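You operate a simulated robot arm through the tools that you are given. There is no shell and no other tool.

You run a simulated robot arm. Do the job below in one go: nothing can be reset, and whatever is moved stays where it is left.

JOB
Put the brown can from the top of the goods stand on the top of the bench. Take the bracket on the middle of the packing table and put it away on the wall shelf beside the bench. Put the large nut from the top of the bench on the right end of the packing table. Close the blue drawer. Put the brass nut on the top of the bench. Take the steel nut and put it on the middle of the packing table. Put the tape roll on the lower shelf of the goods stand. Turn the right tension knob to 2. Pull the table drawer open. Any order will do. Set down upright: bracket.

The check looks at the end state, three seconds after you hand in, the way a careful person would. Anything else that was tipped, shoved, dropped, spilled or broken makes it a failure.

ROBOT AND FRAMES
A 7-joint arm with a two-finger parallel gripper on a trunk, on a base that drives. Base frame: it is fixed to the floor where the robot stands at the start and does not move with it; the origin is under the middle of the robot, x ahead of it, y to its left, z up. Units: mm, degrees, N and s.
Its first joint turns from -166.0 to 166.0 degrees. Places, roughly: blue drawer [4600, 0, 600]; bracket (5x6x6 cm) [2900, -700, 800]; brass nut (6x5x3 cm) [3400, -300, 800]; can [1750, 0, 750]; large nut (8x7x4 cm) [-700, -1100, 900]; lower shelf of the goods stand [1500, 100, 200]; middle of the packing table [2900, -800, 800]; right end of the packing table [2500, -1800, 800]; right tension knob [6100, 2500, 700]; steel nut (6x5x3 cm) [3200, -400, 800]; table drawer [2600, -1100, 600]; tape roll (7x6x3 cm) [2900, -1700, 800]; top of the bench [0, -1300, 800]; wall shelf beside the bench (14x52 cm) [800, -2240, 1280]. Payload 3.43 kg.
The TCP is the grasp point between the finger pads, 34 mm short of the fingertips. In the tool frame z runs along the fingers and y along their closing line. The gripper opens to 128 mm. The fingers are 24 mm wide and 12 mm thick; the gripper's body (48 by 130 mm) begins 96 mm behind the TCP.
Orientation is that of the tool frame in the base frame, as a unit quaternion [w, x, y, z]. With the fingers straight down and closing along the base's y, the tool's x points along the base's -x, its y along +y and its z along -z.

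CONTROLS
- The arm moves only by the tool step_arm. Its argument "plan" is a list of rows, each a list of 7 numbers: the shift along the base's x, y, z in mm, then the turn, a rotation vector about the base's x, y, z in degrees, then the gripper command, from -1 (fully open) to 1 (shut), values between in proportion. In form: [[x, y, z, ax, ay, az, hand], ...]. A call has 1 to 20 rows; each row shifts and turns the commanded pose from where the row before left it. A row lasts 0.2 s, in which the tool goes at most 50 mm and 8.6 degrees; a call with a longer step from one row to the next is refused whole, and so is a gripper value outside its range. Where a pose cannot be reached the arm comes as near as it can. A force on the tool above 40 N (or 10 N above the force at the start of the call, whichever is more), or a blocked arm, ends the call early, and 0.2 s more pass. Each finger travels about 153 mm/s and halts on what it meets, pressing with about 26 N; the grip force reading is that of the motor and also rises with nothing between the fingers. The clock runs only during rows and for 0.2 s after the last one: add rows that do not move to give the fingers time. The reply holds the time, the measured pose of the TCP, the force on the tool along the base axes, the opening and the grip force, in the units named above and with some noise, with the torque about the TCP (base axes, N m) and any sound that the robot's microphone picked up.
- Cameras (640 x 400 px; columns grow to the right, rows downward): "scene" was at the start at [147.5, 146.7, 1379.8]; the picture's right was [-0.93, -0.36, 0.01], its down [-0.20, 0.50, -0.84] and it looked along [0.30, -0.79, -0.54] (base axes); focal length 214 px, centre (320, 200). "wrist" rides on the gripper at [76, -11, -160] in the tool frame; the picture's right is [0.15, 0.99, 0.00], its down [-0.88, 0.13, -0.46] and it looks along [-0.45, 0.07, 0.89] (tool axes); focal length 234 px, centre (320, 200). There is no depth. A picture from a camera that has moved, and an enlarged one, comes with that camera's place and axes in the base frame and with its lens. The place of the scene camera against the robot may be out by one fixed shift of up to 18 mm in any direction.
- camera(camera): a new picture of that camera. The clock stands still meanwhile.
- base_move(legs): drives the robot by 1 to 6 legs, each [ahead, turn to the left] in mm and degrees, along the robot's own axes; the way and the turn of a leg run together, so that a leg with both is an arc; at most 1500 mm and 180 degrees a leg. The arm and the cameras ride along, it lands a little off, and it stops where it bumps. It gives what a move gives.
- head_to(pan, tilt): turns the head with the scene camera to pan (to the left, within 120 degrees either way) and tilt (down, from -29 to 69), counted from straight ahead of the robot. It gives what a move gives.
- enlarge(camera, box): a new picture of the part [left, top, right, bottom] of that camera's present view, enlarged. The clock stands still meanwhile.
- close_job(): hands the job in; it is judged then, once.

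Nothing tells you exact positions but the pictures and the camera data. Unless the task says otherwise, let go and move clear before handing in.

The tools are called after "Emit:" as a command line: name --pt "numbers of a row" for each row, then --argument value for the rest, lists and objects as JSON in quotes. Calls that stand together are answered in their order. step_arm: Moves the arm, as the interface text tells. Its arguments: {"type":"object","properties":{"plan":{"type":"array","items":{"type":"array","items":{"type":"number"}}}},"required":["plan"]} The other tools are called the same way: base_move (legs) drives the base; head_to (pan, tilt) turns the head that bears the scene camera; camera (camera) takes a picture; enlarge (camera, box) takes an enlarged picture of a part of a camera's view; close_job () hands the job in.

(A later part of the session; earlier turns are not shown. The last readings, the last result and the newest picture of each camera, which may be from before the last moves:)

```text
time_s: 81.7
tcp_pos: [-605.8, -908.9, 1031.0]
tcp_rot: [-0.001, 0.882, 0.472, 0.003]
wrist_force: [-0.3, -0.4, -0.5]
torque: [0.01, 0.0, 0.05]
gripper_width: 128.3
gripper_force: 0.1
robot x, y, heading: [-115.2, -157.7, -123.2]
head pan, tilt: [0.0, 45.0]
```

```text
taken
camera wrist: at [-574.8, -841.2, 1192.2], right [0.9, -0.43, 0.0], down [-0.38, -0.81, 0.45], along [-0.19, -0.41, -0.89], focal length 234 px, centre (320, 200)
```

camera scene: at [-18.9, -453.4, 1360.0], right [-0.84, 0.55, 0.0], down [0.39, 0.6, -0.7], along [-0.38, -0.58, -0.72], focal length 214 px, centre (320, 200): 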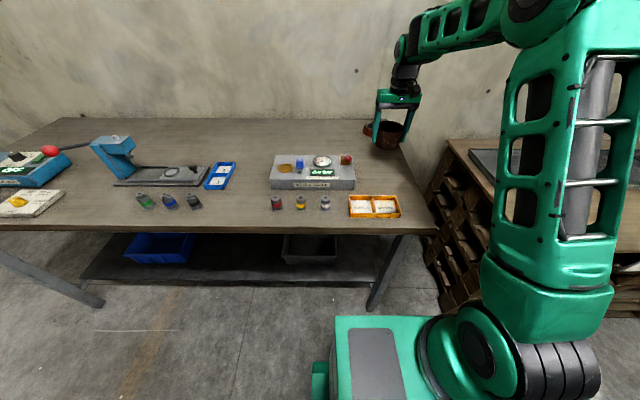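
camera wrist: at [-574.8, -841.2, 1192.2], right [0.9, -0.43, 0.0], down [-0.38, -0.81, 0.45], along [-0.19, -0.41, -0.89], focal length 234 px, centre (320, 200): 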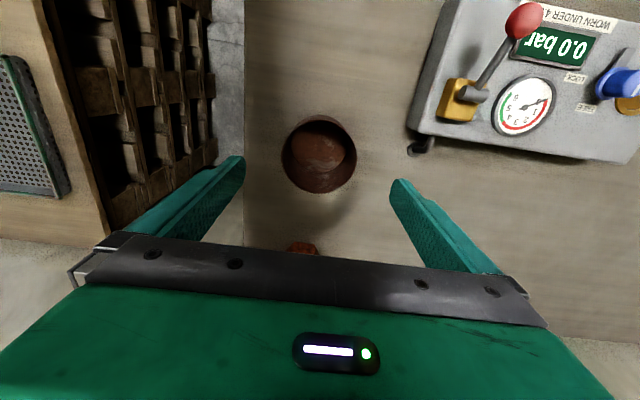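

The can stands upright on the bench. I drive 100 mm closer to reach the large nut at the back.

Emit:
base_move --legs '[[100, 0]]'

Emit:
camera --camera "wrist"

Emit:
camera --camera "scene"

```text
time_s: 82.9
tcp_pos: [-662.6, -993.8, 1032.2]
tcp_rot: [0.0, 0.881, 0.472, 0.001]
wrist_force: [-0.3, 1.0, 0.0]
torque: [0.01, 0.0, 0.01]
gripper_width: 127.7
gripper_force: 0.0
robot x, y, heading: [-174.5, -249.2, -123.3]
head pan, tilt: [0.0, 45.0]
```

```text
taken
camera wrist: at [-630.4, -926.2, 1192.1], right [0.9, -0.43, 0.0], down [-0.38, -0.81, 0.45], along [-0.19, -0.41, -0.89], focal length 234 px, centre (320, 200)
```

wrist: 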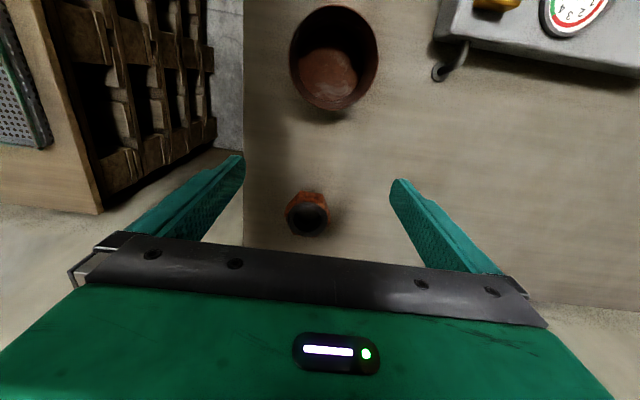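

```text
taken
camera scene: at [-74.6, -538.6, 1360.0], right [-0.84, 0.55, 0.0], down [0.39, 0.6, -0.7], along [-0.38, -0.58, -0.72], focal length 214 px, centre (320, 200)
```

scene: 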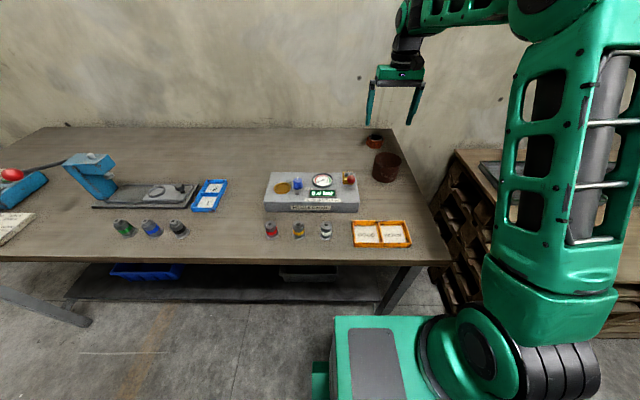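

The nut shows just below. I move above it.

Emit:
step_arm --pt "-22 -32 -20 0 0 0 -1" --pt "-22 -32 -20 0 0 0 -1" --pt "-21 -32 -20 0 0 0 -1" --pt "0 0 -30 0 0 0 -1" --pt "0 0 0 0 0 0 -1"

Emit:
camera --camera "wrist"

Emit:
enlarge --camera "wrist" --box '[220, 80, 420, 240]'

```text
time_s: 84.1
tcp_pos: [-721.1, -1079.4, 953.4]
tcp_rot: [0.003, 0.881, 0.473, -0.004]
wrist_force: [-0.4, -0.5, -0.1]
torque: [-0.01, -0.01, -0.02]
gripper_width: 128.2
gripper_force: 0.0
robot x, y, heading: [-169.7, -249.0, -123.1]
head pan, tilt: [0.0, 45.0]
```

```text
taken
camera wrist: at [-687.4, -1010.1, 1112.1], right [0.9, -0.43, 0.0], down [-0.38, -0.8, 0.47], along [-0.2, -0.42, -0.89], focal length 234 px, centre (320, 200)
```

wrist: 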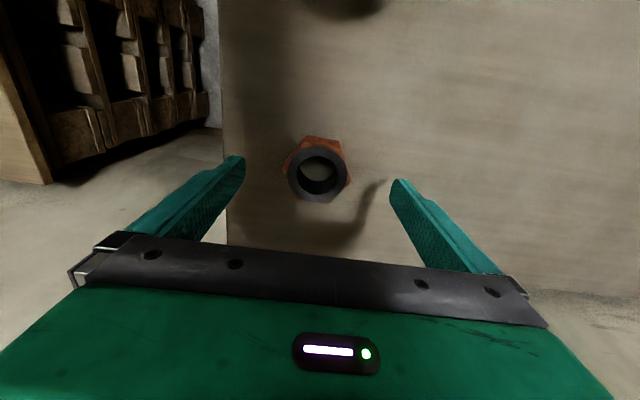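

```text
2.50 times, centred on (320, 160) of wrist
camera zoom: at [-687.4, -1010.1, 1112.1], right [0.9, -0.43, 0.0], down [-0.38, -0.8, 0.47], along [-0.2, -0.42, -0.89], focal length 585 px, centre (320, 300)
```

zoom: 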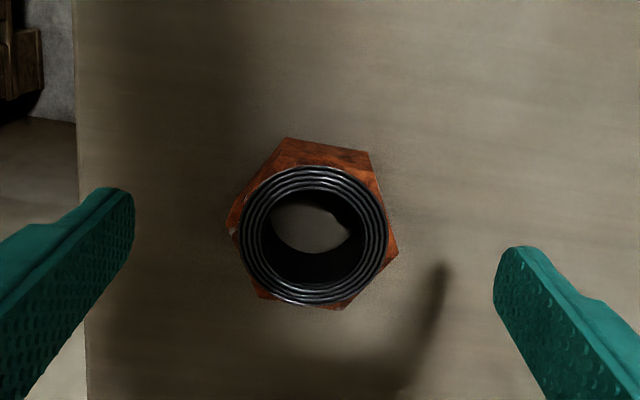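

The hex nut lies at about (-730, -1094); its flats call for turning the tool about +27°. I align and descend part way.

Emit:
step_arm --pt "-3 -4 0 0 0 6.75 -1" --pt "-2 -4 0 0 0 6.75 -1" --pt "-2 -4 0 0 0 6.75 -1" --pt "-2 -3 0 0 0 6.75 -1" --pt "0 0 -30 0 0 0 -1" --pt "0 0 0 0 0 0 -1"

Emit:
camera --camera "wrist"

```text
time_s: 85.5
tcp_pos: [-730.3, -1094.7, 924.9]
tcp_rot: [0.004, 0.746, 0.665, -0.003]
wrist_force: [0.0, 0.0, -0.1]
torque: [0.0, 0.03, 0.02]
gripper_width: 128.1
gripper_force: 0.1
robot x, y, heading: [-169.4, -242.0, -123.0]
head pan, tilt: [0.0, 45.0]
```

```text
taken
camera wrist: at [-733.1, -1017.2, 1083.4], right [1.0, 0.03, 0.0], down [0.03, -0.88, 0.47], along [0.01, -0.47, -0.88], focal length 234 px, centre (320, 200)
```

wrist: 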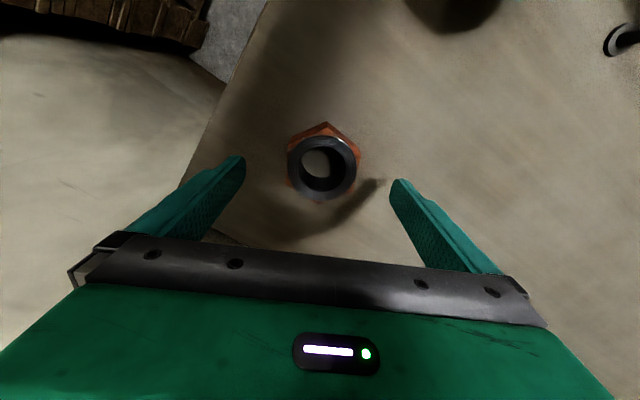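

Aligned: flats face the fingers. I descend further in guarded steps.

Emit:
step_arm --pt "0 0 -20 0 0 0 -1" --pt "0 0 -15 0 0 0 -1" --pt "0 0 -6 0 0 0 -1" --pt "0 0 0 0 0 0 -1"

Emit:
camera --camera "wrist"

```text
time_s: 86.5
tcp_pos: [-729.3, -1094.3, 884.3]
tcp_rot: [0.004, 0.746, 0.666, -0.005]
wrist_force: [0.2, 0.6, 8.8]
torque: [0.15, 0.46, -0.04]
gripper_width: 127.7
gripper_force: 0.1
robot x, y, heading: [-170.3, -243.9, -123.2]
head pan, tilt: [0.0, 45.0]
```

```text
taken
camera wrist: at [-732.4, -1016.9, 1042.8], right [1.0, 0.03, 0.0], down [0.03, -0.88, 0.47], along [0.01, -0.47, -0.88], focal length 234 px, centre (320, 200)
```

wrist: 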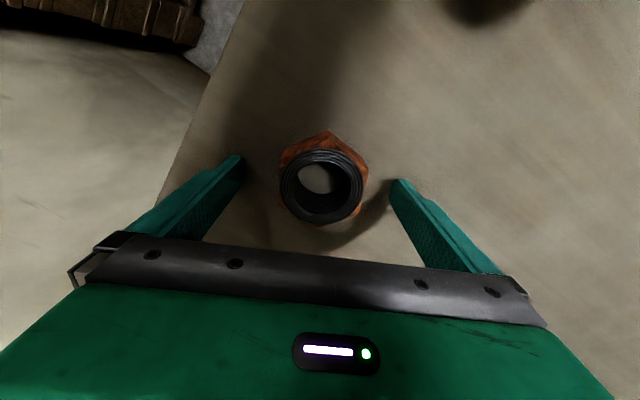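

The fingertips touch the bench (top ≈ 850). I raise 2 mm and close on the nut.

Emit:
step_arm --pt "0 0 3 0 0 0 -1" --pt "0 0 0 0 0 0 0" --pt "0 0 0 0 0 0 1" --pt "0 0 0 0 0 0 1" --pt "0 0 0 0 0 0 1"

Emit:
camera --camera "wrist"

```text
time_s: 87.7
tcp_pos: [-729.9, -1094.8, 885.3]
tcp_rot: [0.004, 0.747, 0.665, -0.003]
wrist_force: [0.7, -0.1, 0.6]
torque: [0.07, 0.05, -0.07]
gripper_width: 63.9
gripper_force: 25.8
robot x, y, heading: [-174.3, -243.4, -122.9]
head pan, tilt: [0.0, 45.0]
```

```text
taken
camera wrist: at [-732.4, -1017.4, 1044.6], right [1.0, 0.03, 0.0], down [0.03, -0.88, 0.47], along [0.01, -0.46, -0.89], focal length 234 px, centre (320, 200)
```

wrist: 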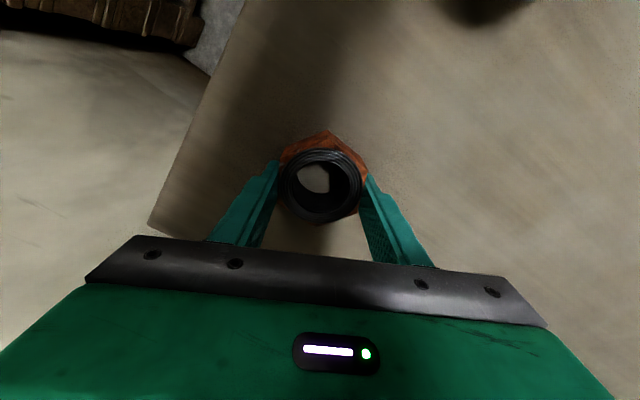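

The nut is held across its flats. I lift, turn back, and tuck the arm.

Emit:
step_arm --pt "0 0 40 0 0 0 1" --pt "0 0 40 0 0 0 1" --pt "0 0 40 0 0 -6.75 1" --pt "0 0 40 0 0 -6.75 1" --pt "3 37 4 0 0 -6.75 1" --pt "3 37 4 0 0 -6.75 1" --pt "3 37 4 0 0 0 1" --pt "3 37 4 0 0 0 1" --pt "3 37 4 0 0 0 1" --pt "3 37 4 0 0 0 1" --pt "3 37 4 0 0 0 1" --pt "3 37 4 0 0 0 1" --pt "3 37 4 0 0 0 1" --pt "3 37 4 0 0 0 1" --pt "3 37 4 0 0 0 1" --pt "3 37 4 0 0 0 1"

Emit:
camera --camera "scene"

```text
time_s: 91.1
tcp_pos: [-694.0, -652.2, 1092.9]
tcp_rot: [0.002, 0.882, 0.472, -0.005]
wrist_force: [0.6, -0.7, -5.8]
torque: [0.0, 0.02, -0.02]
gripper_width: 63.4
gripper_force: 26.1
robot x, y, heading: [-170.4, -244.4, -123.0]
head pan, tilt: [0.0, 45.0]
```

```text
taken
camera scene: at [-74.9, -539.0, 1359.9], right [-0.84, 0.55, 0.0], down [0.39, 0.6, -0.7], along [-0.38, -0.58, -0.72], focal length 214 px, centre (320, 200)
```

scene: 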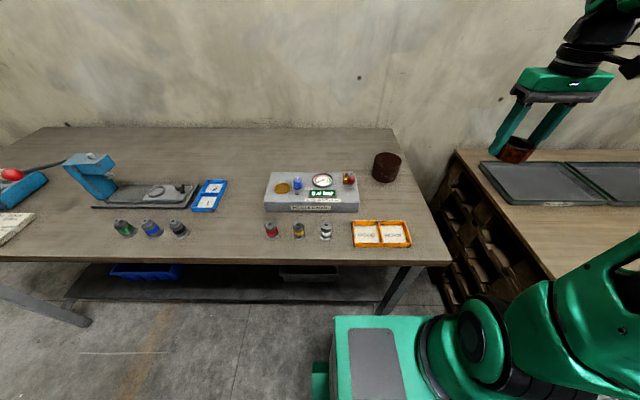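

The can is upright on the bench and the nut is in hand. I back away and drive toward the right end of the packing table, stopping short to look.

Emit:
base_move --legs '[[-300, 0], [0, 82.6], [1500, 0], [330, 0], [0, 8]]'

Emit:
head_to --pan 0 --tilt 40

Emit:
camera --camera "scene"

```text
time_s: 106.7
tcp_pos: [1781.7, -1714.1, 1092.7]
tcp_rot: [0.006, 0.287, 0.958, -0.002]
wrist_force: [0.5, -0.4, -6.1]
torque: [0.0, -0.03, -0.03]
gripper_width: 63.9
gripper_force: 25.6
robot x, y, heading: [1373.8, -1194.8, -32.8]
head pan, tilt: [0.0, 45.0]
```

```text
time_s: 107.3
tcp_pos: [1771.6, -1706.0, 1101.0]
tcp_rot: [0.011, 0.286, 0.958, -0.004]
wrist_force: [0.3, -0.5, -5.6]
torque: [-0.01, 0.02, 0.03]
gripper_width: 63.7
gripper_force: 25.9
robot x, y, heading: [1370.3, -1196.5, -33.0]
head pan, tilt: [0.0, 40.0]
```

```text
taken
camera scene: at [1667.1, -1110.6, 1367.1], right [-0.54, -0.84, 0.0], down [-0.55, 0.35, -0.76], along [0.64, -0.41, -0.65], focal length 214 px, centre (320, 200)
```

scene: 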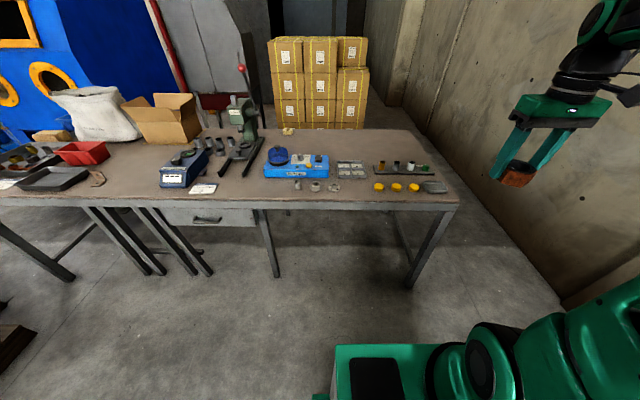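

Emit:
enlarge --camera "scene" --box '[250, 110, 470, 247]'

Emit:
enlarge --camera "scene" --box '[100, 90, 320, 227]'

Emit:
enlarge --camera "scene" --box '[0, 90, 120, 200]'

```text
2.91 times, centred on (360, 178) of scene
camera zoom: at [1667.1, -1110.6, 1367.1], right [-0.54, -0.84, 0.0], down [-0.55, 0.35, -0.76], along [0.64, -0.41, -0.65], focal length 624 px, centre (204, 262)
```

zoom: 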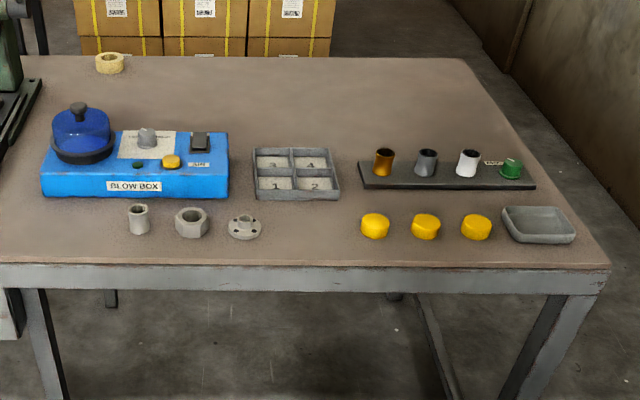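

```text
2.91 times, centred on (210, 158) of scene
camera zoom: at [1667.1, -1110.6, 1367.1], right [-0.54, -0.84, 0.0], down [-0.55, 0.35, -0.76], along [0.64, -0.41, -0.65], focal length 624 px, centre (640, 321)
```

zoom: 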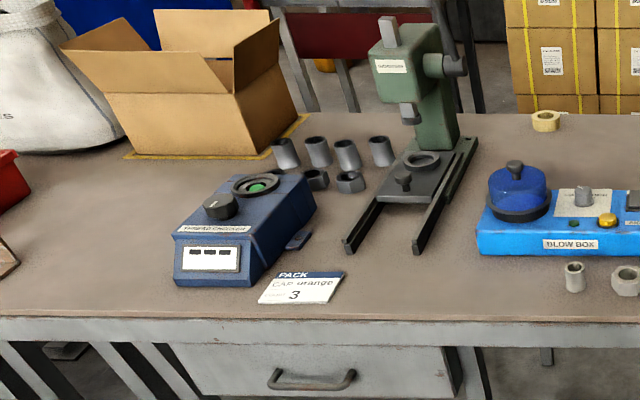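

```text
3.64 times, centred on (60, 145) of scene
camera zoom: at [1667.1, -1110.6, 1367.1], right [-0.54, -0.84, 0.0], down [-0.55, 0.35, -0.76], along [0.64, -0.41, -0.65], focal length 780 px, centre (1266, 400)
```

zoom: 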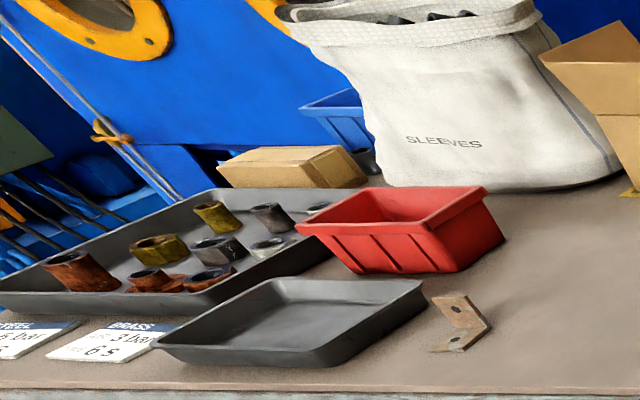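

The table's right end is free behind the divider tray and the rail. The tape roll lies at the back edge behind the blow box, the bracket left of centre. I roll forward carefully.

Emit:
base_move --legs '[[330, 0]]'

Emit:
camera --camera "scene"

Emit:
camera --camera "wrist"

```text
time_s: 109.5
tcp_pos: [2048.1, -1884.7, 1100.7]
tcp_rot: [0.011, 0.287, 0.958, -0.003]
wrist_force: [-0.5, -0.2, -5.6]
torque: [0.0, -0.02, 0.0]
gripper_width: 63.5
gripper_force: 26.1
robot x, y, heading: [1644.7, -1374.8, -32.8]
head pan, tilt: [0.0, 40.0]
```

```text
taken
camera scene: at [1943.8, -1289.6, 1367.2], right [-0.54, -0.84, 0.0], down [-0.55, 0.36, -0.76], along [0.64, -0.41, -0.65], focal length 214 px, centre (320, 200)
```

scene: 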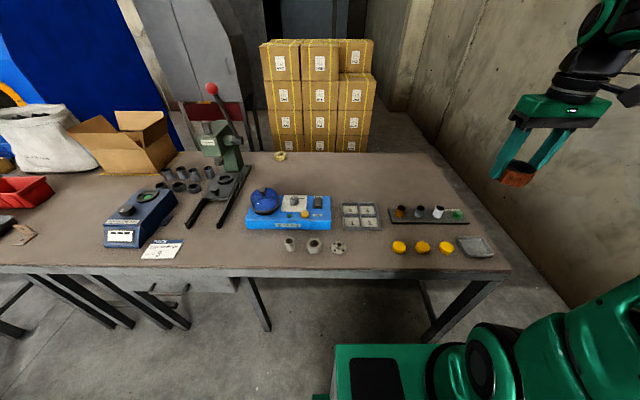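

```text
taken
camera wrist: at [1974.4, -1852.3, 1258.9], right [0.42, 0.91, 0.0], down [0.8, -0.37, 0.48], along [0.43, -0.2, -0.88], focal length 234 px, centre (320, 200)
```

wrist: 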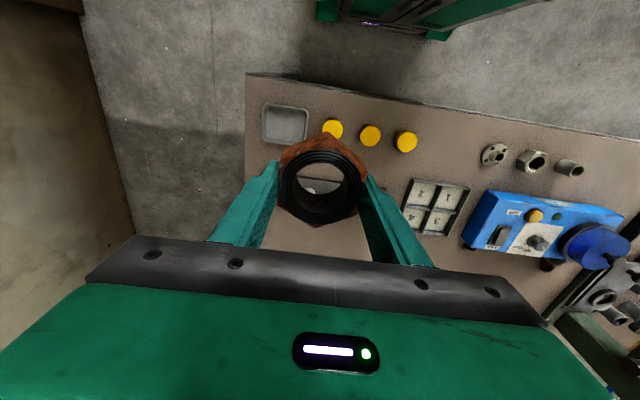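

The table top is near z≈765. I carry the nut over the free area behind the tray and rail at about (2447, -1993).

Emit:
step_arm --pt "36.3 -9.8 -18 0.7 1.1 0 1" --pt "36.3 -9.8 -18 0 0 0 1" --pt "36.3 -9.8 -18 0 0 0 1" --pt "36.3 -9.8 -18 0 0 0 1" --pt "36.3 -9.8 -18 0 0 0 1" --pt "36.3 -9.8 -18 0 0 0 1" --pt "36.3 -9.8 -18 0 0 0 1" --pt "36.3 -9.8 -18 0 0 0 1" --pt "36.3 -9.8 -18 0 0 0 1" --pt "36.3 -9.8 -18 0 0 0 1" --pt "36.3 -9.8 -18 0 0 0 1" --pt "0 0 0 0 0 0 1"

Emit:
camera --camera "wrist"

Emit:
camera --camera "scene"

```text
time_s: 112.2
tcp_pos: [2435.4, -1984.7, 910.9]
tcp_rot: [0.005, 0.289, 0.957, -0.002]
wrist_force: [0.7, 0.4, -6.2]
torque: [-0.02, -0.04, -0.01]
gripper_width: 63.8
gripper_force: 25.9
robot x, y, heading: [1648.0, -1373.0, -33.0]
head pan, tilt: [0.0, 40.0]
```

```text
taken
camera wrist: at [2364.2, -1953.5, 1069.5], right [0.42, 0.91, 0.0], down [0.8, -0.37, 0.47], along [0.42, -0.2, -0.88], focal length 234 px, centre (320, 200)
```

wrist: 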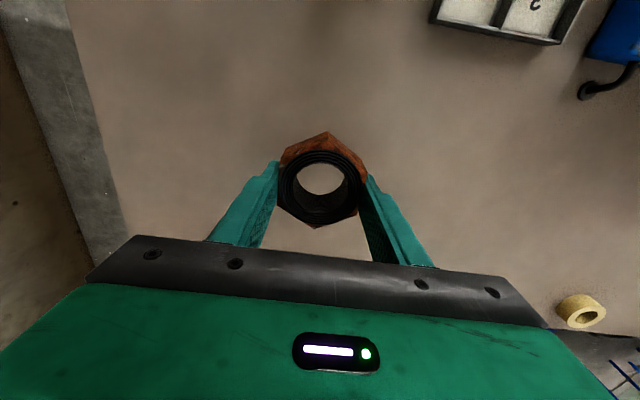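

```text
taken
camera scene: at [1944.0, -1289.7, 1367.1], right [-0.54, -0.84, 0.0], down [-0.55, 0.36, -0.76], along [0.64, -0.41, -0.65], focal length 214 px, centre (320, 200)
```

scene: 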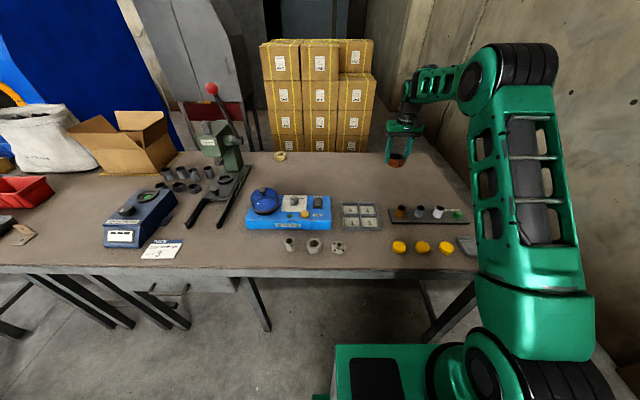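

The area below is clear. I lower in guarded steps.

Emit:
step_arm --pt "0 0 -35 0 0 0 1" --pt "0 0 -35 0 0 0 1" --pt "0 0 -20 0 0 0 1" --pt "0 0 -8 0 0 0 1" --pt "0 0 0 0 0 0 1"

Emit:
camera --camera "wrist"

```text
time_s: 113.3
tcp_pos: [2435.3, -1984.6, 812.3]
tcp_rot: [0.007, 0.287, 0.958, -0.002]
wrist_force: [0.2, -0.7, -5.8]
torque: [0.03, -0.01, 0.03]
gripper_width: 63.8
gripper_force: 25.7
robot x, y, heading: [1647.4, -1372.6, -32.9]
head pan, tilt: [0.0, 40.0]
```

```text
taken
camera wrist: at [2363.7, -1953.2, 971.2], right [0.42, 0.91, 0.0], down [0.8, -0.37, 0.47], along [0.42, -0.2, -0.88], focal length 234 px, centre (320, 200)
```

wrist: 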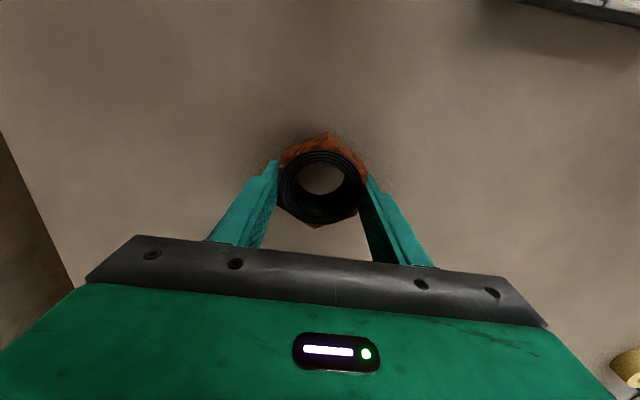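

Emit:
step_arm --pt "0 0 -5 0 0 0 1" --pt "0 0 -4 0 0 0 1" --pt "0 0 0 0 0 0 1"

```text
time_s: 114.2
tcp_pos: [2435.5, -1984.5, 803.6]
tcp_rot: [0.006, 0.287, 0.958, -0.002]
wrist_force: [-0.1, 0.1, -3.5]
torque: [-0.03, -0.03, -0.01]
gripper_width: 64.1
gripper_force: 25.7
robot x, y, heading: [1650.3, -1374.3, -32.7]
head pan, tilt: [0.0, 40.0]
```

Emit:
step_arm --pt "0 0 -3 0 0 0 1" --pt "0 0 0 0 0 0 1"

```text
time_s: 114.8
tcp_pos: [2434.8, -1985.7, 799.7]
tcp_rot: [0.005, 0.287, 0.958, -0.002]
wrist_force: [0.1, 0.5, -6.8]
torque: [0.02, 0.02, 0.03]
gripper_width: 64.0
gripper_force: 26.2
robot x, y, heading: [1646.0, -1375.3, -32.9]
head pan, tilt: [0.0, 40.0]
```

Emit:
step_arm --pt "0 0 -3 0 0 0 1" --pt "0 0 0 0 0 0 1"

Emit:
step_arm --pt "0 0 -3 0 0 0 1" --pt "0 0 0 0 0 0 1"

```text
time_s: 115.3
tcp_pos: [2435.1, -1985.4, 796.8]
tcp_rot: [0.007, 0.288, 0.958, -0.002]
wrist_force: [-0.4, -1.0, -4.3]
torque: [0.0, -0.02, 0.03]
gripper_width: 63.9
gripper_force: 26.1
robot x, y, heading: [1648.6, -1374.1, -32.6]
head pan, tilt: [0.0, 40.0]
```

```text
time_s: 116.0
tcp_pos: [2435.6, -1985.4, 796.0]
tcp_rot: [0.008, 0.288, 0.958, -0.002]
wrist_force: [-1.6, 2.0, 9.1]
torque: [0.35, 0.56, 0.05]
gripper_width: 63.8
gripper_force: 26.2
robot x, y, heading: [1643.8, -1368.6, -32.9]
head pan, tilt: [0.0, 40.0]
```

Contact at TCP 796 (table top ≈ 761). I release the nut and rise.

Emit:
step_arm --pt "0 0 1.5 0 0 0 1" --pt "0 0 0 0 0 0 -0.3" --pt "0 0 0 0 0 0 -0.6" --pt "0 0 0 0 0 0 -1" --pt "0 0 20 0 0 0 -1" --pt "0 0 40 0 0 0 -1" --pt "0 0 40 0 0 0 -1" --pt "0 0 40 0 0 0 -1" --pt "0 0 40 0 0 0 -1"

Emit:
camera --camera "wrist"

```text
time_s: 118.0
tcp_pos: [2434.5, -1985.6, 976.0]
tcp_rot: [0.006, 0.288, 0.958, -0.002]
wrist_force: [0.1, -0.3, -0.1]
torque: [0.0, 0.03, -0.01]
gripper_width: 128.2
gripper_force: 0.0
robot x, y, heading: [1647.5, -1371.3, -33.3]
head pan, tilt: [0.0, 40.0]
```

```text
taken
camera wrist: at [2363.3, -1953.5, 1134.7], right [0.42, 0.91, 0.0], down [0.8, -0.37, 0.47], along [0.42, -0.2, -0.88], focal length 234 px, centre (320, 200)
```

wrist: 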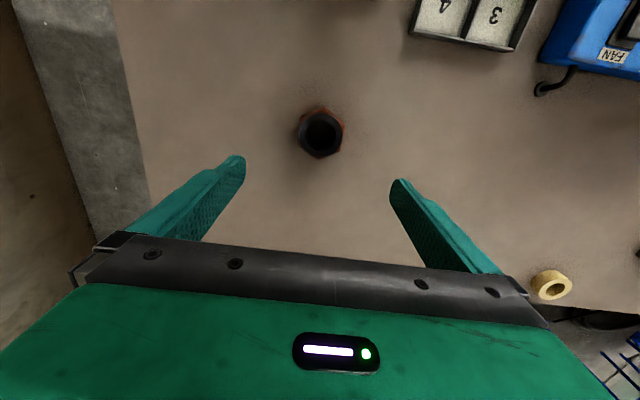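

The nut stands on the right end of the table. Next the tape roll at about (2925, -1675); I tuck the arm first.

Emit:
step_arm --pt "-35 8.4 11 0 0 0 -1" --pt "-35 8.4 11 0 0 0 -1" --pt "-35 8.4 11 0 0 0 -1" --pt "-35 8.4 11 0 0 0 -1" --pt "-35 8.4 11 0 0 0 -1" --pt "-35 8.4 11 0 0 0 -1" --pt "-35 8.4 11 0 0 0 -1" --pt "-35 8.4 11 0 0 0 -1" --pt "-35 8.4 11 0 0 0 -1" --pt "-35 8.4 11 0 0 0 -1" --pt "-35 8.4 11 0 0 0 -1"

```text
time_s: 120.3
tcp_pos: [2047.8, -1893.2, 1096.7]
tcp_rot: [0.005, 0.287, 0.958, -0.002]
wrist_force: [1.0, 0.4, 0.6]
torque: [0.01, 0.03, 0.0]
gripper_width: 127.9
gripper_force: 0.0
robot x, y, heading: [1649.3, -1373.8, -32.8]
head pan, tilt: [0.0, 40.0]
```

Emit:
base_move --legs '[[0, 90], [400, 0], [0, -90]]'

Emit:
head_to --pan 0 --tilt 45

Emit:
camera --camera "scene"

```text
time_s: 131.5
tcp_pos: [2263.8, -1563.1, 1096.8]
tcp_rot: [0.006, 0.295, 0.955, -0.002]
wrist_force: [-0.3, 0.1, 0.4]
torque: [0.0, -0.03, 0.01]
gripper_width: 128.2
gripper_force: 0.0
robot x, y, heading: [1879.9, -1025.9, -34.0]
head pan, tilt: [0.0, 40.0]
```

```text
time_s: 132.2
tcp_pos: [2253.1, -1554.7, 1104.5]
tcp_rot: [0.012, 0.295, 0.956, -0.003]
wrist_force: [0.3, 0.5, -0.2]
torque: [0.01, 0.01, -0.01]
gripper_width: 127.7
gripper_force: 0.1
robot x, y, heading: [1884.9, -1025.0, -34.0]
head pan, tilt: [0.0, 45.0]
```

```text
taken
camera scene: at [2175.3, -942.1, 1360.0], right [-0.56, -0.83, 0.0], down [-0.59, 0.4, -0.7], along [0.58, -0.39, -0.72], focal length 214 px, centre (320, 200)
```

scene: 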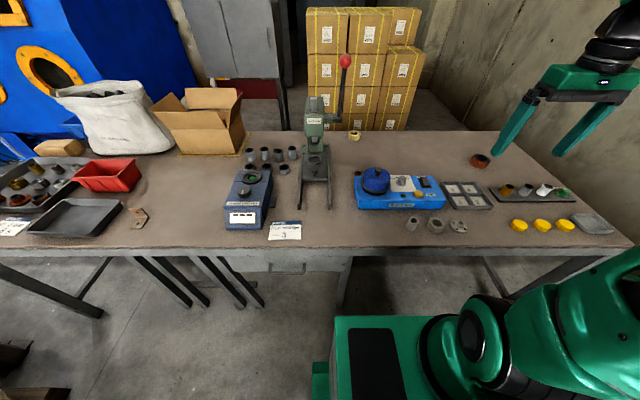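

The press lever rises left of the path, so I keep the arm on the right. I roll forward 150 mm.

Emit:
base_move --legs '[[150, 0]]'

Emit:
camera --camera "scene"

Emit:
camera --camera "wrist"

```text
time_s: 133.6
tcp_pos: [2377.4, -1639.6, 1103.9]
tcp_rot: [0.013, 0.295, 0.955, -0.004]
wrist_force: [0.0, 0.9, 0.2]
torque: [0.03, 0.04, -0.01]
gripper_width: 128.0
gripper_force: 0.1
robot x, y, heading: [2006.4, -1104.9, -33.9]
head pan, tilt: [0.0, 45.0]
```

```text
taken
camera scene: at [2301.2, -1026.6, 1360.0], right [-0.56, -0.83, 0.0], down [-0.59, 0.4, -0.7], along [0.58, -0.39, -0.72], focal length 214 px, centre (320, 200)
```

scene: 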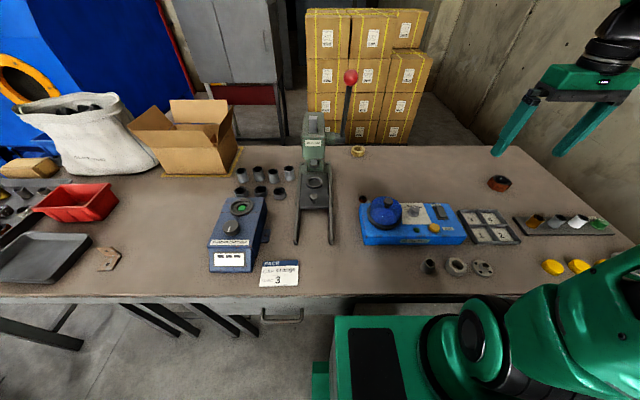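

```text
taken
camera wrist: at [2305.7, -1605.3, 1262.0], right [0.44, 0.9, 0.0], down [0.79, -0.38, 0.48], along [0.43, -0.21, -0.88], focal length 234 px, centre (320, 200)
```

wrist: 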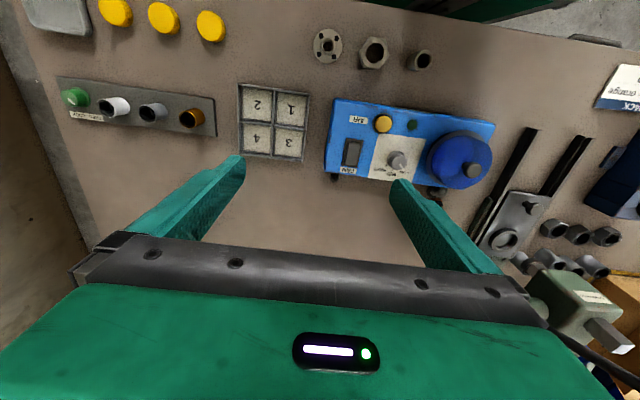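

I extend toward the roll half-way and look at the lever clearance.

Emit:
step_arm --pt "42 -4 -8 0.8 1.3 0 -1" --pt "42 -4 -8 0 0 0 -1" --pt "42 -4 -8 0 0 0 -1" --pt "42 -4 -8 0 0 0 -1" --pt "42 -4 -8 0 0 0 -1" --pt "42 -4 -8 0 0 0 -1" --pt "42 -4 -8 0 0 0 -1" --pt "42 -4 -8 0 0 0 -1"

Emit:
camera --camera "scene"

Emit:
camera --camera "wrist"

```text
time_s: 135.4
tcp_pos: [2703.5, -1665.0, 1048.6]
tcp_rot: [0.006, 0.294, 0.956, -0.002]
wrist_force: [-0.3, -0.8, 1.1]
torque: [0.01, -0.06, -0.04]
gripper_width: 128.0
gripper_force: 0.0
robot x, y, heading: [2008.3, -1107.9, -34.1]
head pan, tilt: [0.0, 45.0]
```

```text
taken
camera scene: at [2300.6, -1026.4, 1360.1], right [-0.56, -0.83, 0.0], down [-0.59, 0.4, -0.7], along [0.58, -0.39, -0.72], focal length 214 px, centre (320, 200)
```

scene: 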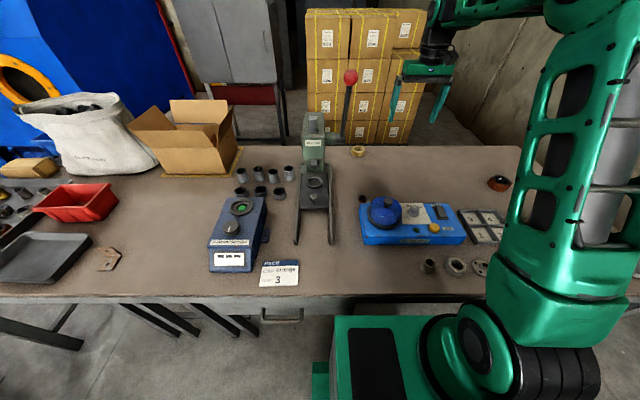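

```text
taken
camera wrist: at [2632.3, -1630.5, 1206.4], right [0.44, 0.9, 0.0], down [0.8, -0.39, 0.47], along [0.42, -0.21, -0.88], focal length 234 px, centre (320, 200)
```

wrist: 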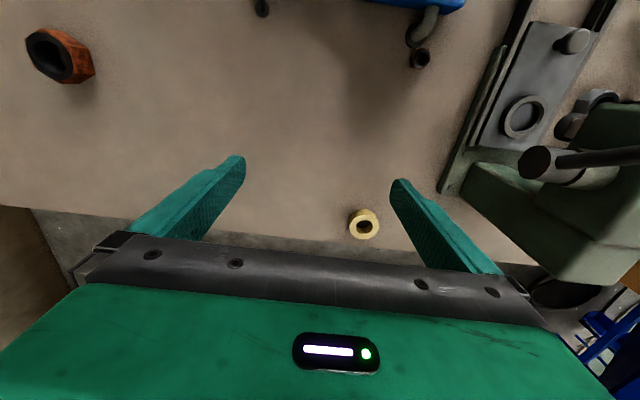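

The roll is at about (2927, -1673). I continue above it and descend.

Emit:
step_arm --pt "40 -2 -18 0 0 0 -1" --pt "40 -2 -18 0 0 0 -1" --pt "40 -2 -25 0 0 0 -1" --pt "40 -1 -25 0 0 0 -1" --pt "40 -1 -25 0 0 0 -1" --pt "23 0 -25 0 0 0 -1" --pt "0 0 -35 0 0 0 -1" --pt "0 0 0 0 0 0 -1"

Emit:
camera --camera "wrist"

Emit:
camera --camera "scene"

```text
time_s: 137.2
tcp_pos: [2928.0, -1672.7, 877.6]
tcp_rot: [0.005, 0.294, 0.956, -0.002]
wrist_force: [-0.7, 0.4, -0.7]
torque: [-0.01, -0.01, -0.02]
gripper_width: 128.2
gripper_force: 0.1
robot x, y, heading: [2007.4, -1109.4, -33.9]
head pan, tilt: [0.0, 45.0]
```

```text
taken
camera wrist: at [2856.7, -1639.2, 1035.9], right [0.44, 0.9, 0.0], down [0.8, -0.39, 0.47], along [0.42, -0.21, -0.89], focal length 234 px, centre (320, 200)
```

wrist: 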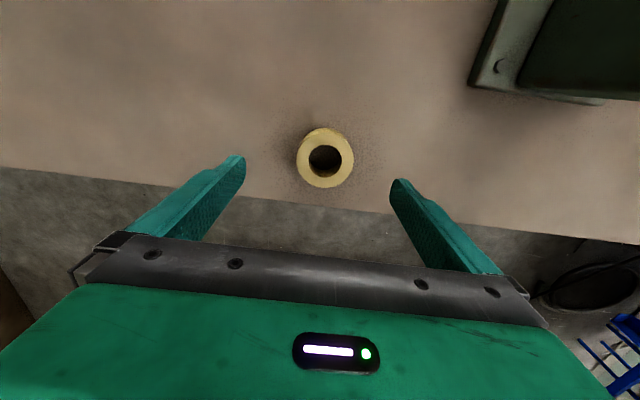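

```text
taken
camera scene: at [2301.4, -1026.7, 1360.0], right [-0.56, -0.83, 0.0], down [-0.59, 0.4, -0.7], along [0.58, -0.39, -0.72], focal length 214 px, centre (320, 200)
```

scene: 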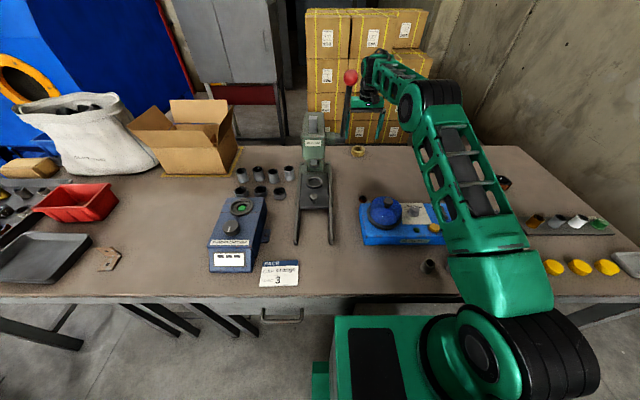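

Centred. I descend and grip the roll.

Emit:
step_arm --pt "0 2 -35 0 0 0 -1" --pt "0 0 -30 0 0 0 -1" --pt "0 0 -12 0 0 0 -1" --pt "0 0 0 0 0 0 -1"

Emit:
camera --camera "wrist"

```text
time_s: 138.2
tcp_pos: [2926.6, -1671.1, 798.0]
tcp_rot: [0.006, 0.295, 0.956, -0.001]
wrist_force: [0.4, -0.5, -0.3]
torque: [-0.01, 0.04, 0.03]
gripper_width: 128.1
gripper_force: 0.1
robot x, y, heading: [2004.1, -1108.3, -33.9]
head pan, tilt: [0.0, 45.0]
```

```text
taken
camera wrist: at [2856.1, -1637.5, 957.4], right [0.44, 0.9, 0.0], down [0.8, -0.39, 0.47], along [0.42, -0.21, -0.88], focal length 234 px, centre (320, 200)
```

wrist: 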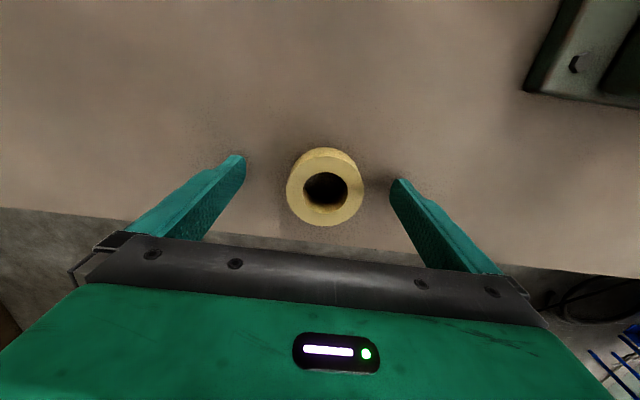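

Emit:
step_arm --pt "0 0 0 0 0 0 0" --pt "0 0 0 0 0 0 1" --pt "0 0 0 0 0 0 1" --pt "0 0 0 0 0 0 1" --pt "0 0 15 0 0 0 1" --pt "0 0 30 0 0 0 1" --pt "0 0 0 0 0 0 1"

Emit:
camera --camera "wrist"

```text
time_s: 139.8
tcp_pos: [2927.5, -1671.1, 842.9]
tcp_rot: [0.004, 0.295, 0.956, -0.003]
wrist_force: [0.4, 0.5, -0.6]
torque: [-0.01, 0.03, 0.01]
gripper_width: 62.4
gripper_force: 26.5
robot x, y, heading: [2006.5, -1106.6, -34.1]
head pan, tilt: [0.0, 45.0]
```

```text
taken
camera wrist: at [2856.5, -1637.3, 1002.8], right [0.44, 0.9, 0.0], down [0.8, -0.39, 0.47], along [0.42, -0.21, -0.89], focal length 234 px, centre (320, 200)
```

wrist: 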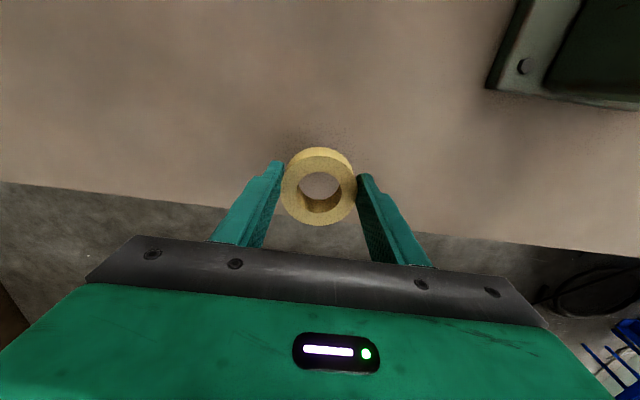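

Held. I rise and retract along the same path, away from the lever.

Emit:
step_arm --pt "0 0 40 0 0 0 1" --pt "0 0 40 0 0 0 1" --pt "-15 0 40 0 0 0 1" --pt "-20 0 40 0 0 0 1" --pt "-30 0 30 0 0 0 1" --pt "-42 2 8 0 0 0 1" --pt "-42 2 8 0 0 0 1" --pt "-42 2 8 0 0 0 1" --pt "-42 3 8 0 0 0 1" --pt "-42 3 8 0 0 0 1" --pt "-42 3 8 0 0 0 1" --pt "-42 3 8 0 0 0 1" --pt "-42 3 8 0 0 0 1" --pt "-42 3 8 0 0 0 1" --pt "-42 3 0 0 0 0 1" --pt "-42 3 0 0 0 0 1"

```text
time_s: 143.2
tcp_pos: [2398.1, -1640.2, 1105.9]
tcp_rot: [0.005, 0.295, 0.956, -0.002]
wrist_force: [0.7, -0.3, -0.6]
torque: [0.01, 0.03, 0.01]
gripper_width: 62.2
gripper_force: 26.1
robot x, y, heading: [2009.4, -1110.4, -33.8]
head pan, tilt: [0.0, 45.0]
```

The roll is secure. I back away and swing round to the goods stand's right end to look at the lower shelf.

Emit:
base_move --legs '[[-300, 0], [0, 25.8], [-788, 0], [0, 65.7]]'

Emit:
head_to --pan 0 --tilt 55

Emit:
camera --camera "scene"

Emit:
camera --camera "wrist"

```text
time_s: 153.9
tcp_pos: [1494.6, -421.3, 1105.8]
tcp_rot: [0.006, -0.479, 0.878, 0.003]
wrist_force: [0.3, 0.7, -0.4]
torque: [-0.02, 0.0, -0.01]
gripper_width: 55.0
gripper_force: 26.0
robot x, y, heading: [987.2, -830.8, 57.6]
head pan, tilt: [0.0, 45.0]
```

```text
time_s: 154.6
tcp_pos: [1488.4, -434.1, 1115.3]
tcp_rot: [0.011, -0.479, 0.878, 0.006]
wrist_force: [-0.4, -1.8, -1.1]
torque: [-0.02, -0.01, -0.01]
gripper_width: 54.9
gripper_force: 26.3
robot x, y, heading: [989.5, -833.8, 57.5]
head pan, tilt: [0.0, 55.0]
```

```text
taken
camera scene: at [892.4, -565.3, 1346.7], right [0.84, -0.53, 0.0], down [-0.44, -0.7, -0.56], along [0.3, 0.48, -0.83], focal length 214 px, centre (320, 200)
```

scene: 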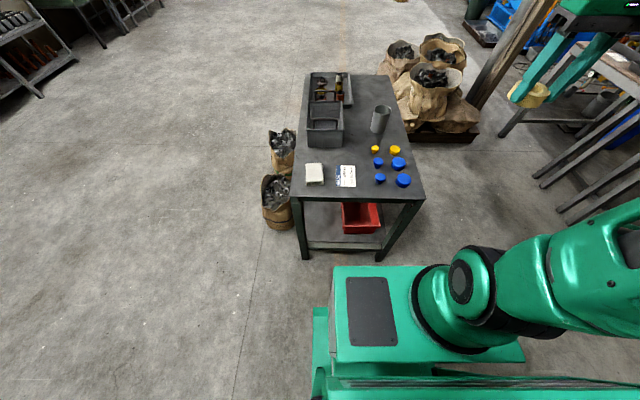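

```text
taken
camera wrist: at [1454.6, -508.3, 1271.9], right [-0.91, 0.41, 0.0], down [0.36, 0.8, 0.48], along [0.2, 0.43, -0.88], focal length 234 px, centre (320, 200)
```

wrist: 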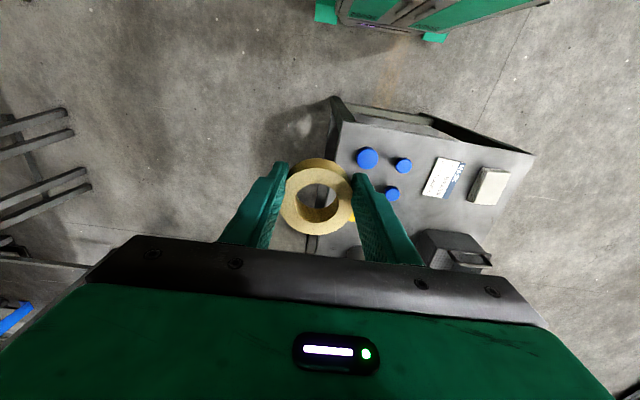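

The grip width dropped from 62 to 55 mm, so the roll has shifted in the fingers. I look closely.

Emit:
enlarge --camera "wrist" --box '[240, 130, 400, 260]'

Emit:
enlarge --camera "scene" --box '[480, 0, 640, 120]'

Emit:
enlarge --camera "scene" --box '[260, 140, 460, 270]'

```text
3.08 times, centred on (320, 195) of wrist
camera zoom: at [1454.6, -508.3, 1271.9], right [-0.91, 0.41, 0.0], down [0.36, 0.8, 0.48], along [0.2, 0.43, -0.88], focal length 720 px, centre (320, 215)
```

zoom: 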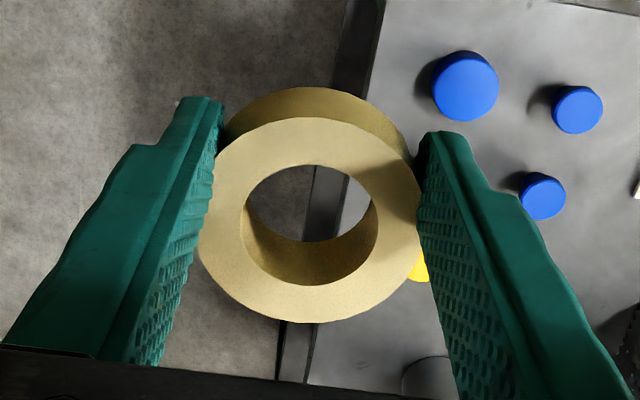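

```text
3.33 times, centred on (560, 60) of scene
camera zoom: at [892.4, -565.3, 1346.7], right [0.84, -0.53, 0.0], down [-0.44, -0.7, -0.56], along [0.3, 0.48, -0.83], focal length 715 px, centre (-480, 667)
```

zoom: 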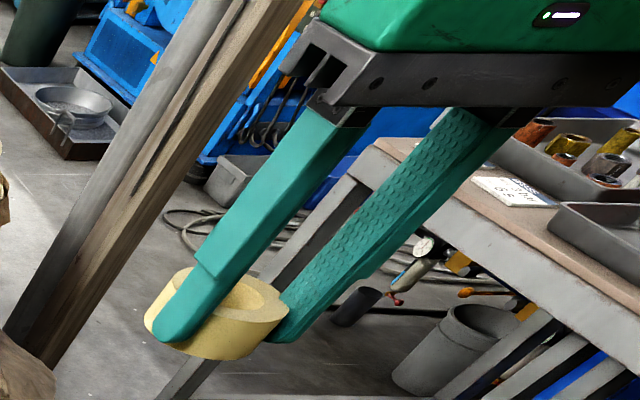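

```text
3.08 times, centred on (360, 205) of scene
camera zoom: at [892.4, -565.3, 1346.7], right [0.84, -0.53, 0.0], down [-0.44, -0.7, -0.56], along [0.3, 0.48, -0.83], focal length 660 px, centre (197, 185)
```

zoom: 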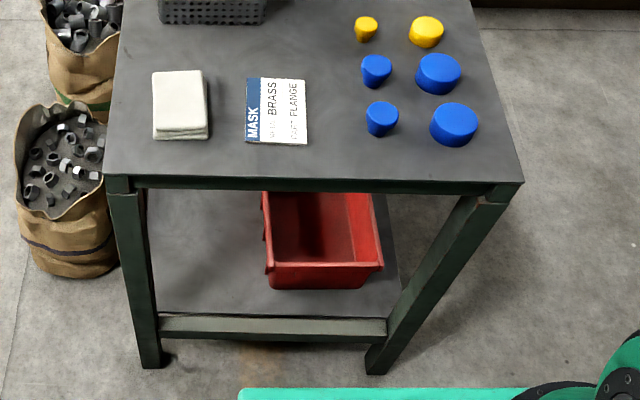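

Emit:
step_arm --pt "0 0 0 0 0 0 1" --pt "0 0 0 0 0 0 1"

Emit:
camera --camera "wrist"

```text
time_s: 155.2
tcp_pos: [1487.6, -434.0, 1114.1]
tcp_rot: [0.011, -0.48, 0.877, 0.006]
wrist_force: [0.2, -0.4, -0.3]
torque: [0.0, -0.01, 0.0]
gripper_width: 54.9
gripper_force: 26.0
robot x, y, heading: [991.9, -837.8, 57.7]
head pan, tilt: [0.0, 55.0]
```

```text
taken
camera wrist: at [1454.4, -507.9, 1271.9], right [-0.91, 0.41, 0.0], down [0.36, 0.8, 0.48], along [0.2, 0.43, -0.88], focal length 234 px, centre (320, 200)
```

wrist: 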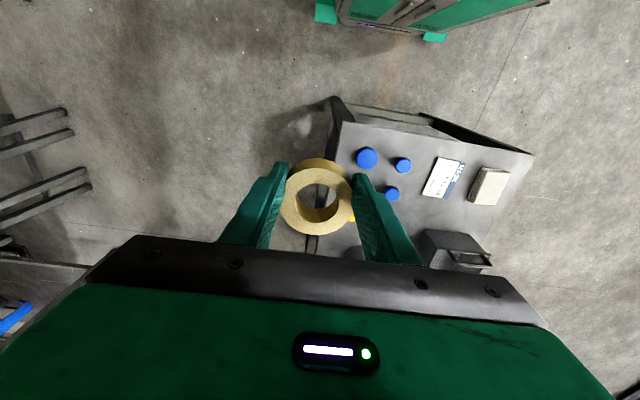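

The grip is stable now. I back up 170 mm straight (bench stays clear behind) so the arm can reach low under the stand top.

Emit:
base_move --legs '[[-170, 0]]'

Emit:
camera --camera "wrist"

```text
time_s: 156.7
tcp_pos: [1397.1, -577.8, 1114.8]
tcp_rot: [0.01, -0.48, 0.877, 0.005]
wrist_force: [-0.3, 0.4, -1.3]
torque: [0.03, 0.02, -0.02]
gripper_width: 55.0
gripper_force: 25.8
robot x, y, heading: [896.7, -981.6, 57.6]
head pan, tilt: [0.0, 55.0]
```

```text
taken
camera wrist: at [1363.0, -652.3, 1271.9], right [-0.91, 0.41, 0.0], down [0.36, 0.8, 0.48], along [0.2, 0.43, -0.88], focal length 234 px, centre (320, 200)
```

wrist: 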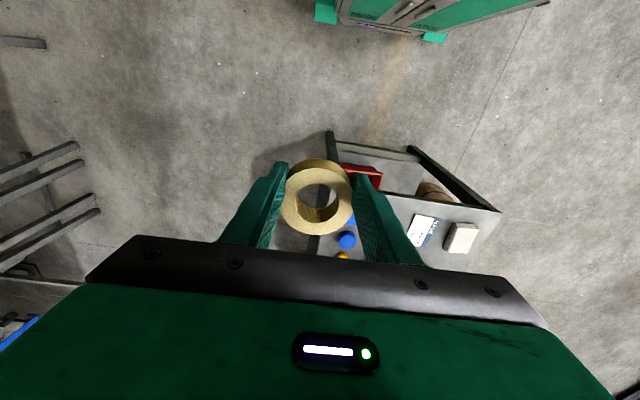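

I swing the tool in front of the stand's right end, still high, and tilt the fingers forward about 27°.

Emit:
step_arm --pt "-28 26 -12 0 0 0 1" --pt "-28 26 -12 0 0 0 1" --pt "-28 26 -12 0 0 0 1" --pt "-28 26 -12 0 0 0 1" --pt "-28 26 -12 0 0 0 1" --pt "-28 26 -12 0 0 0 1" --pt "-28 26 -12 0 0 0 1" --pt "-28 26 -12 0 0 0 1" --pt "-25 25 -12 0 0 0 1" --pt "0 0 0 5.7 -3.6 0 1" --pt "0 0 0 5.7 -3.6 0 1" --pt "0 0 0 5.7 -3.6 0 1" --pt "0 0 0 5.7 -3.6 0 1"

Emit:
camera --camera "scene"

Emit:
camera --camera "wrist"

```text
time_s: 159.5
tcp_pos: [1141.6, -356.9, 1013.4]
tcp_rot: [0.22, -0.464, 0.849, 0.123]
wrist_force: [1.2, 0.2, -0.9]
torque: [-0.01, -0.03, -0.01]
gripper_width: 55.1
gripper_force: 25.6
robot x, y, heading: [896.6, -980.1, 57.7]
head pan, tilt: [0.0, 55.0]
```

```text
taken
camera scene: at [801.0, -709.6, 1346.6], right [0.85, -0.53, 0.0], down [-0.44, -0.7, -0.56], along [0.3, 0.48, -0.83], focal length 214 px, centre (320, 200)
```

scene: 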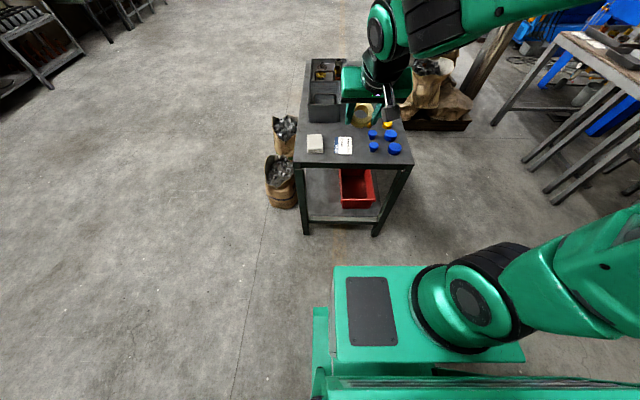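

```text
taken
camera wrist: at [1072.6, -485.0, 1115.6], right [-0.9, 0.43, -0.07], down [0.19, 0.53, 0.83], along [0.39, 0.73, -0.56], focal length 234 px, centre (320, 200)
```

wrist: 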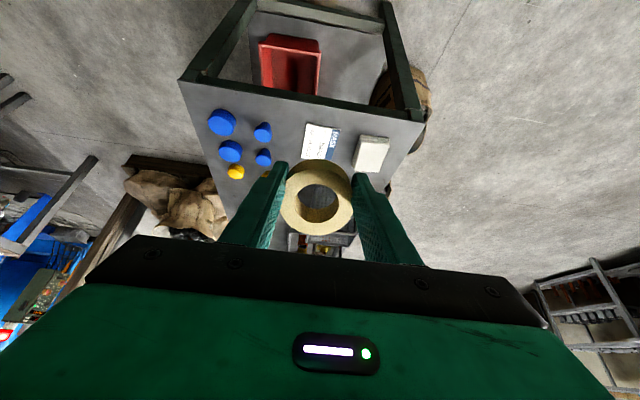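

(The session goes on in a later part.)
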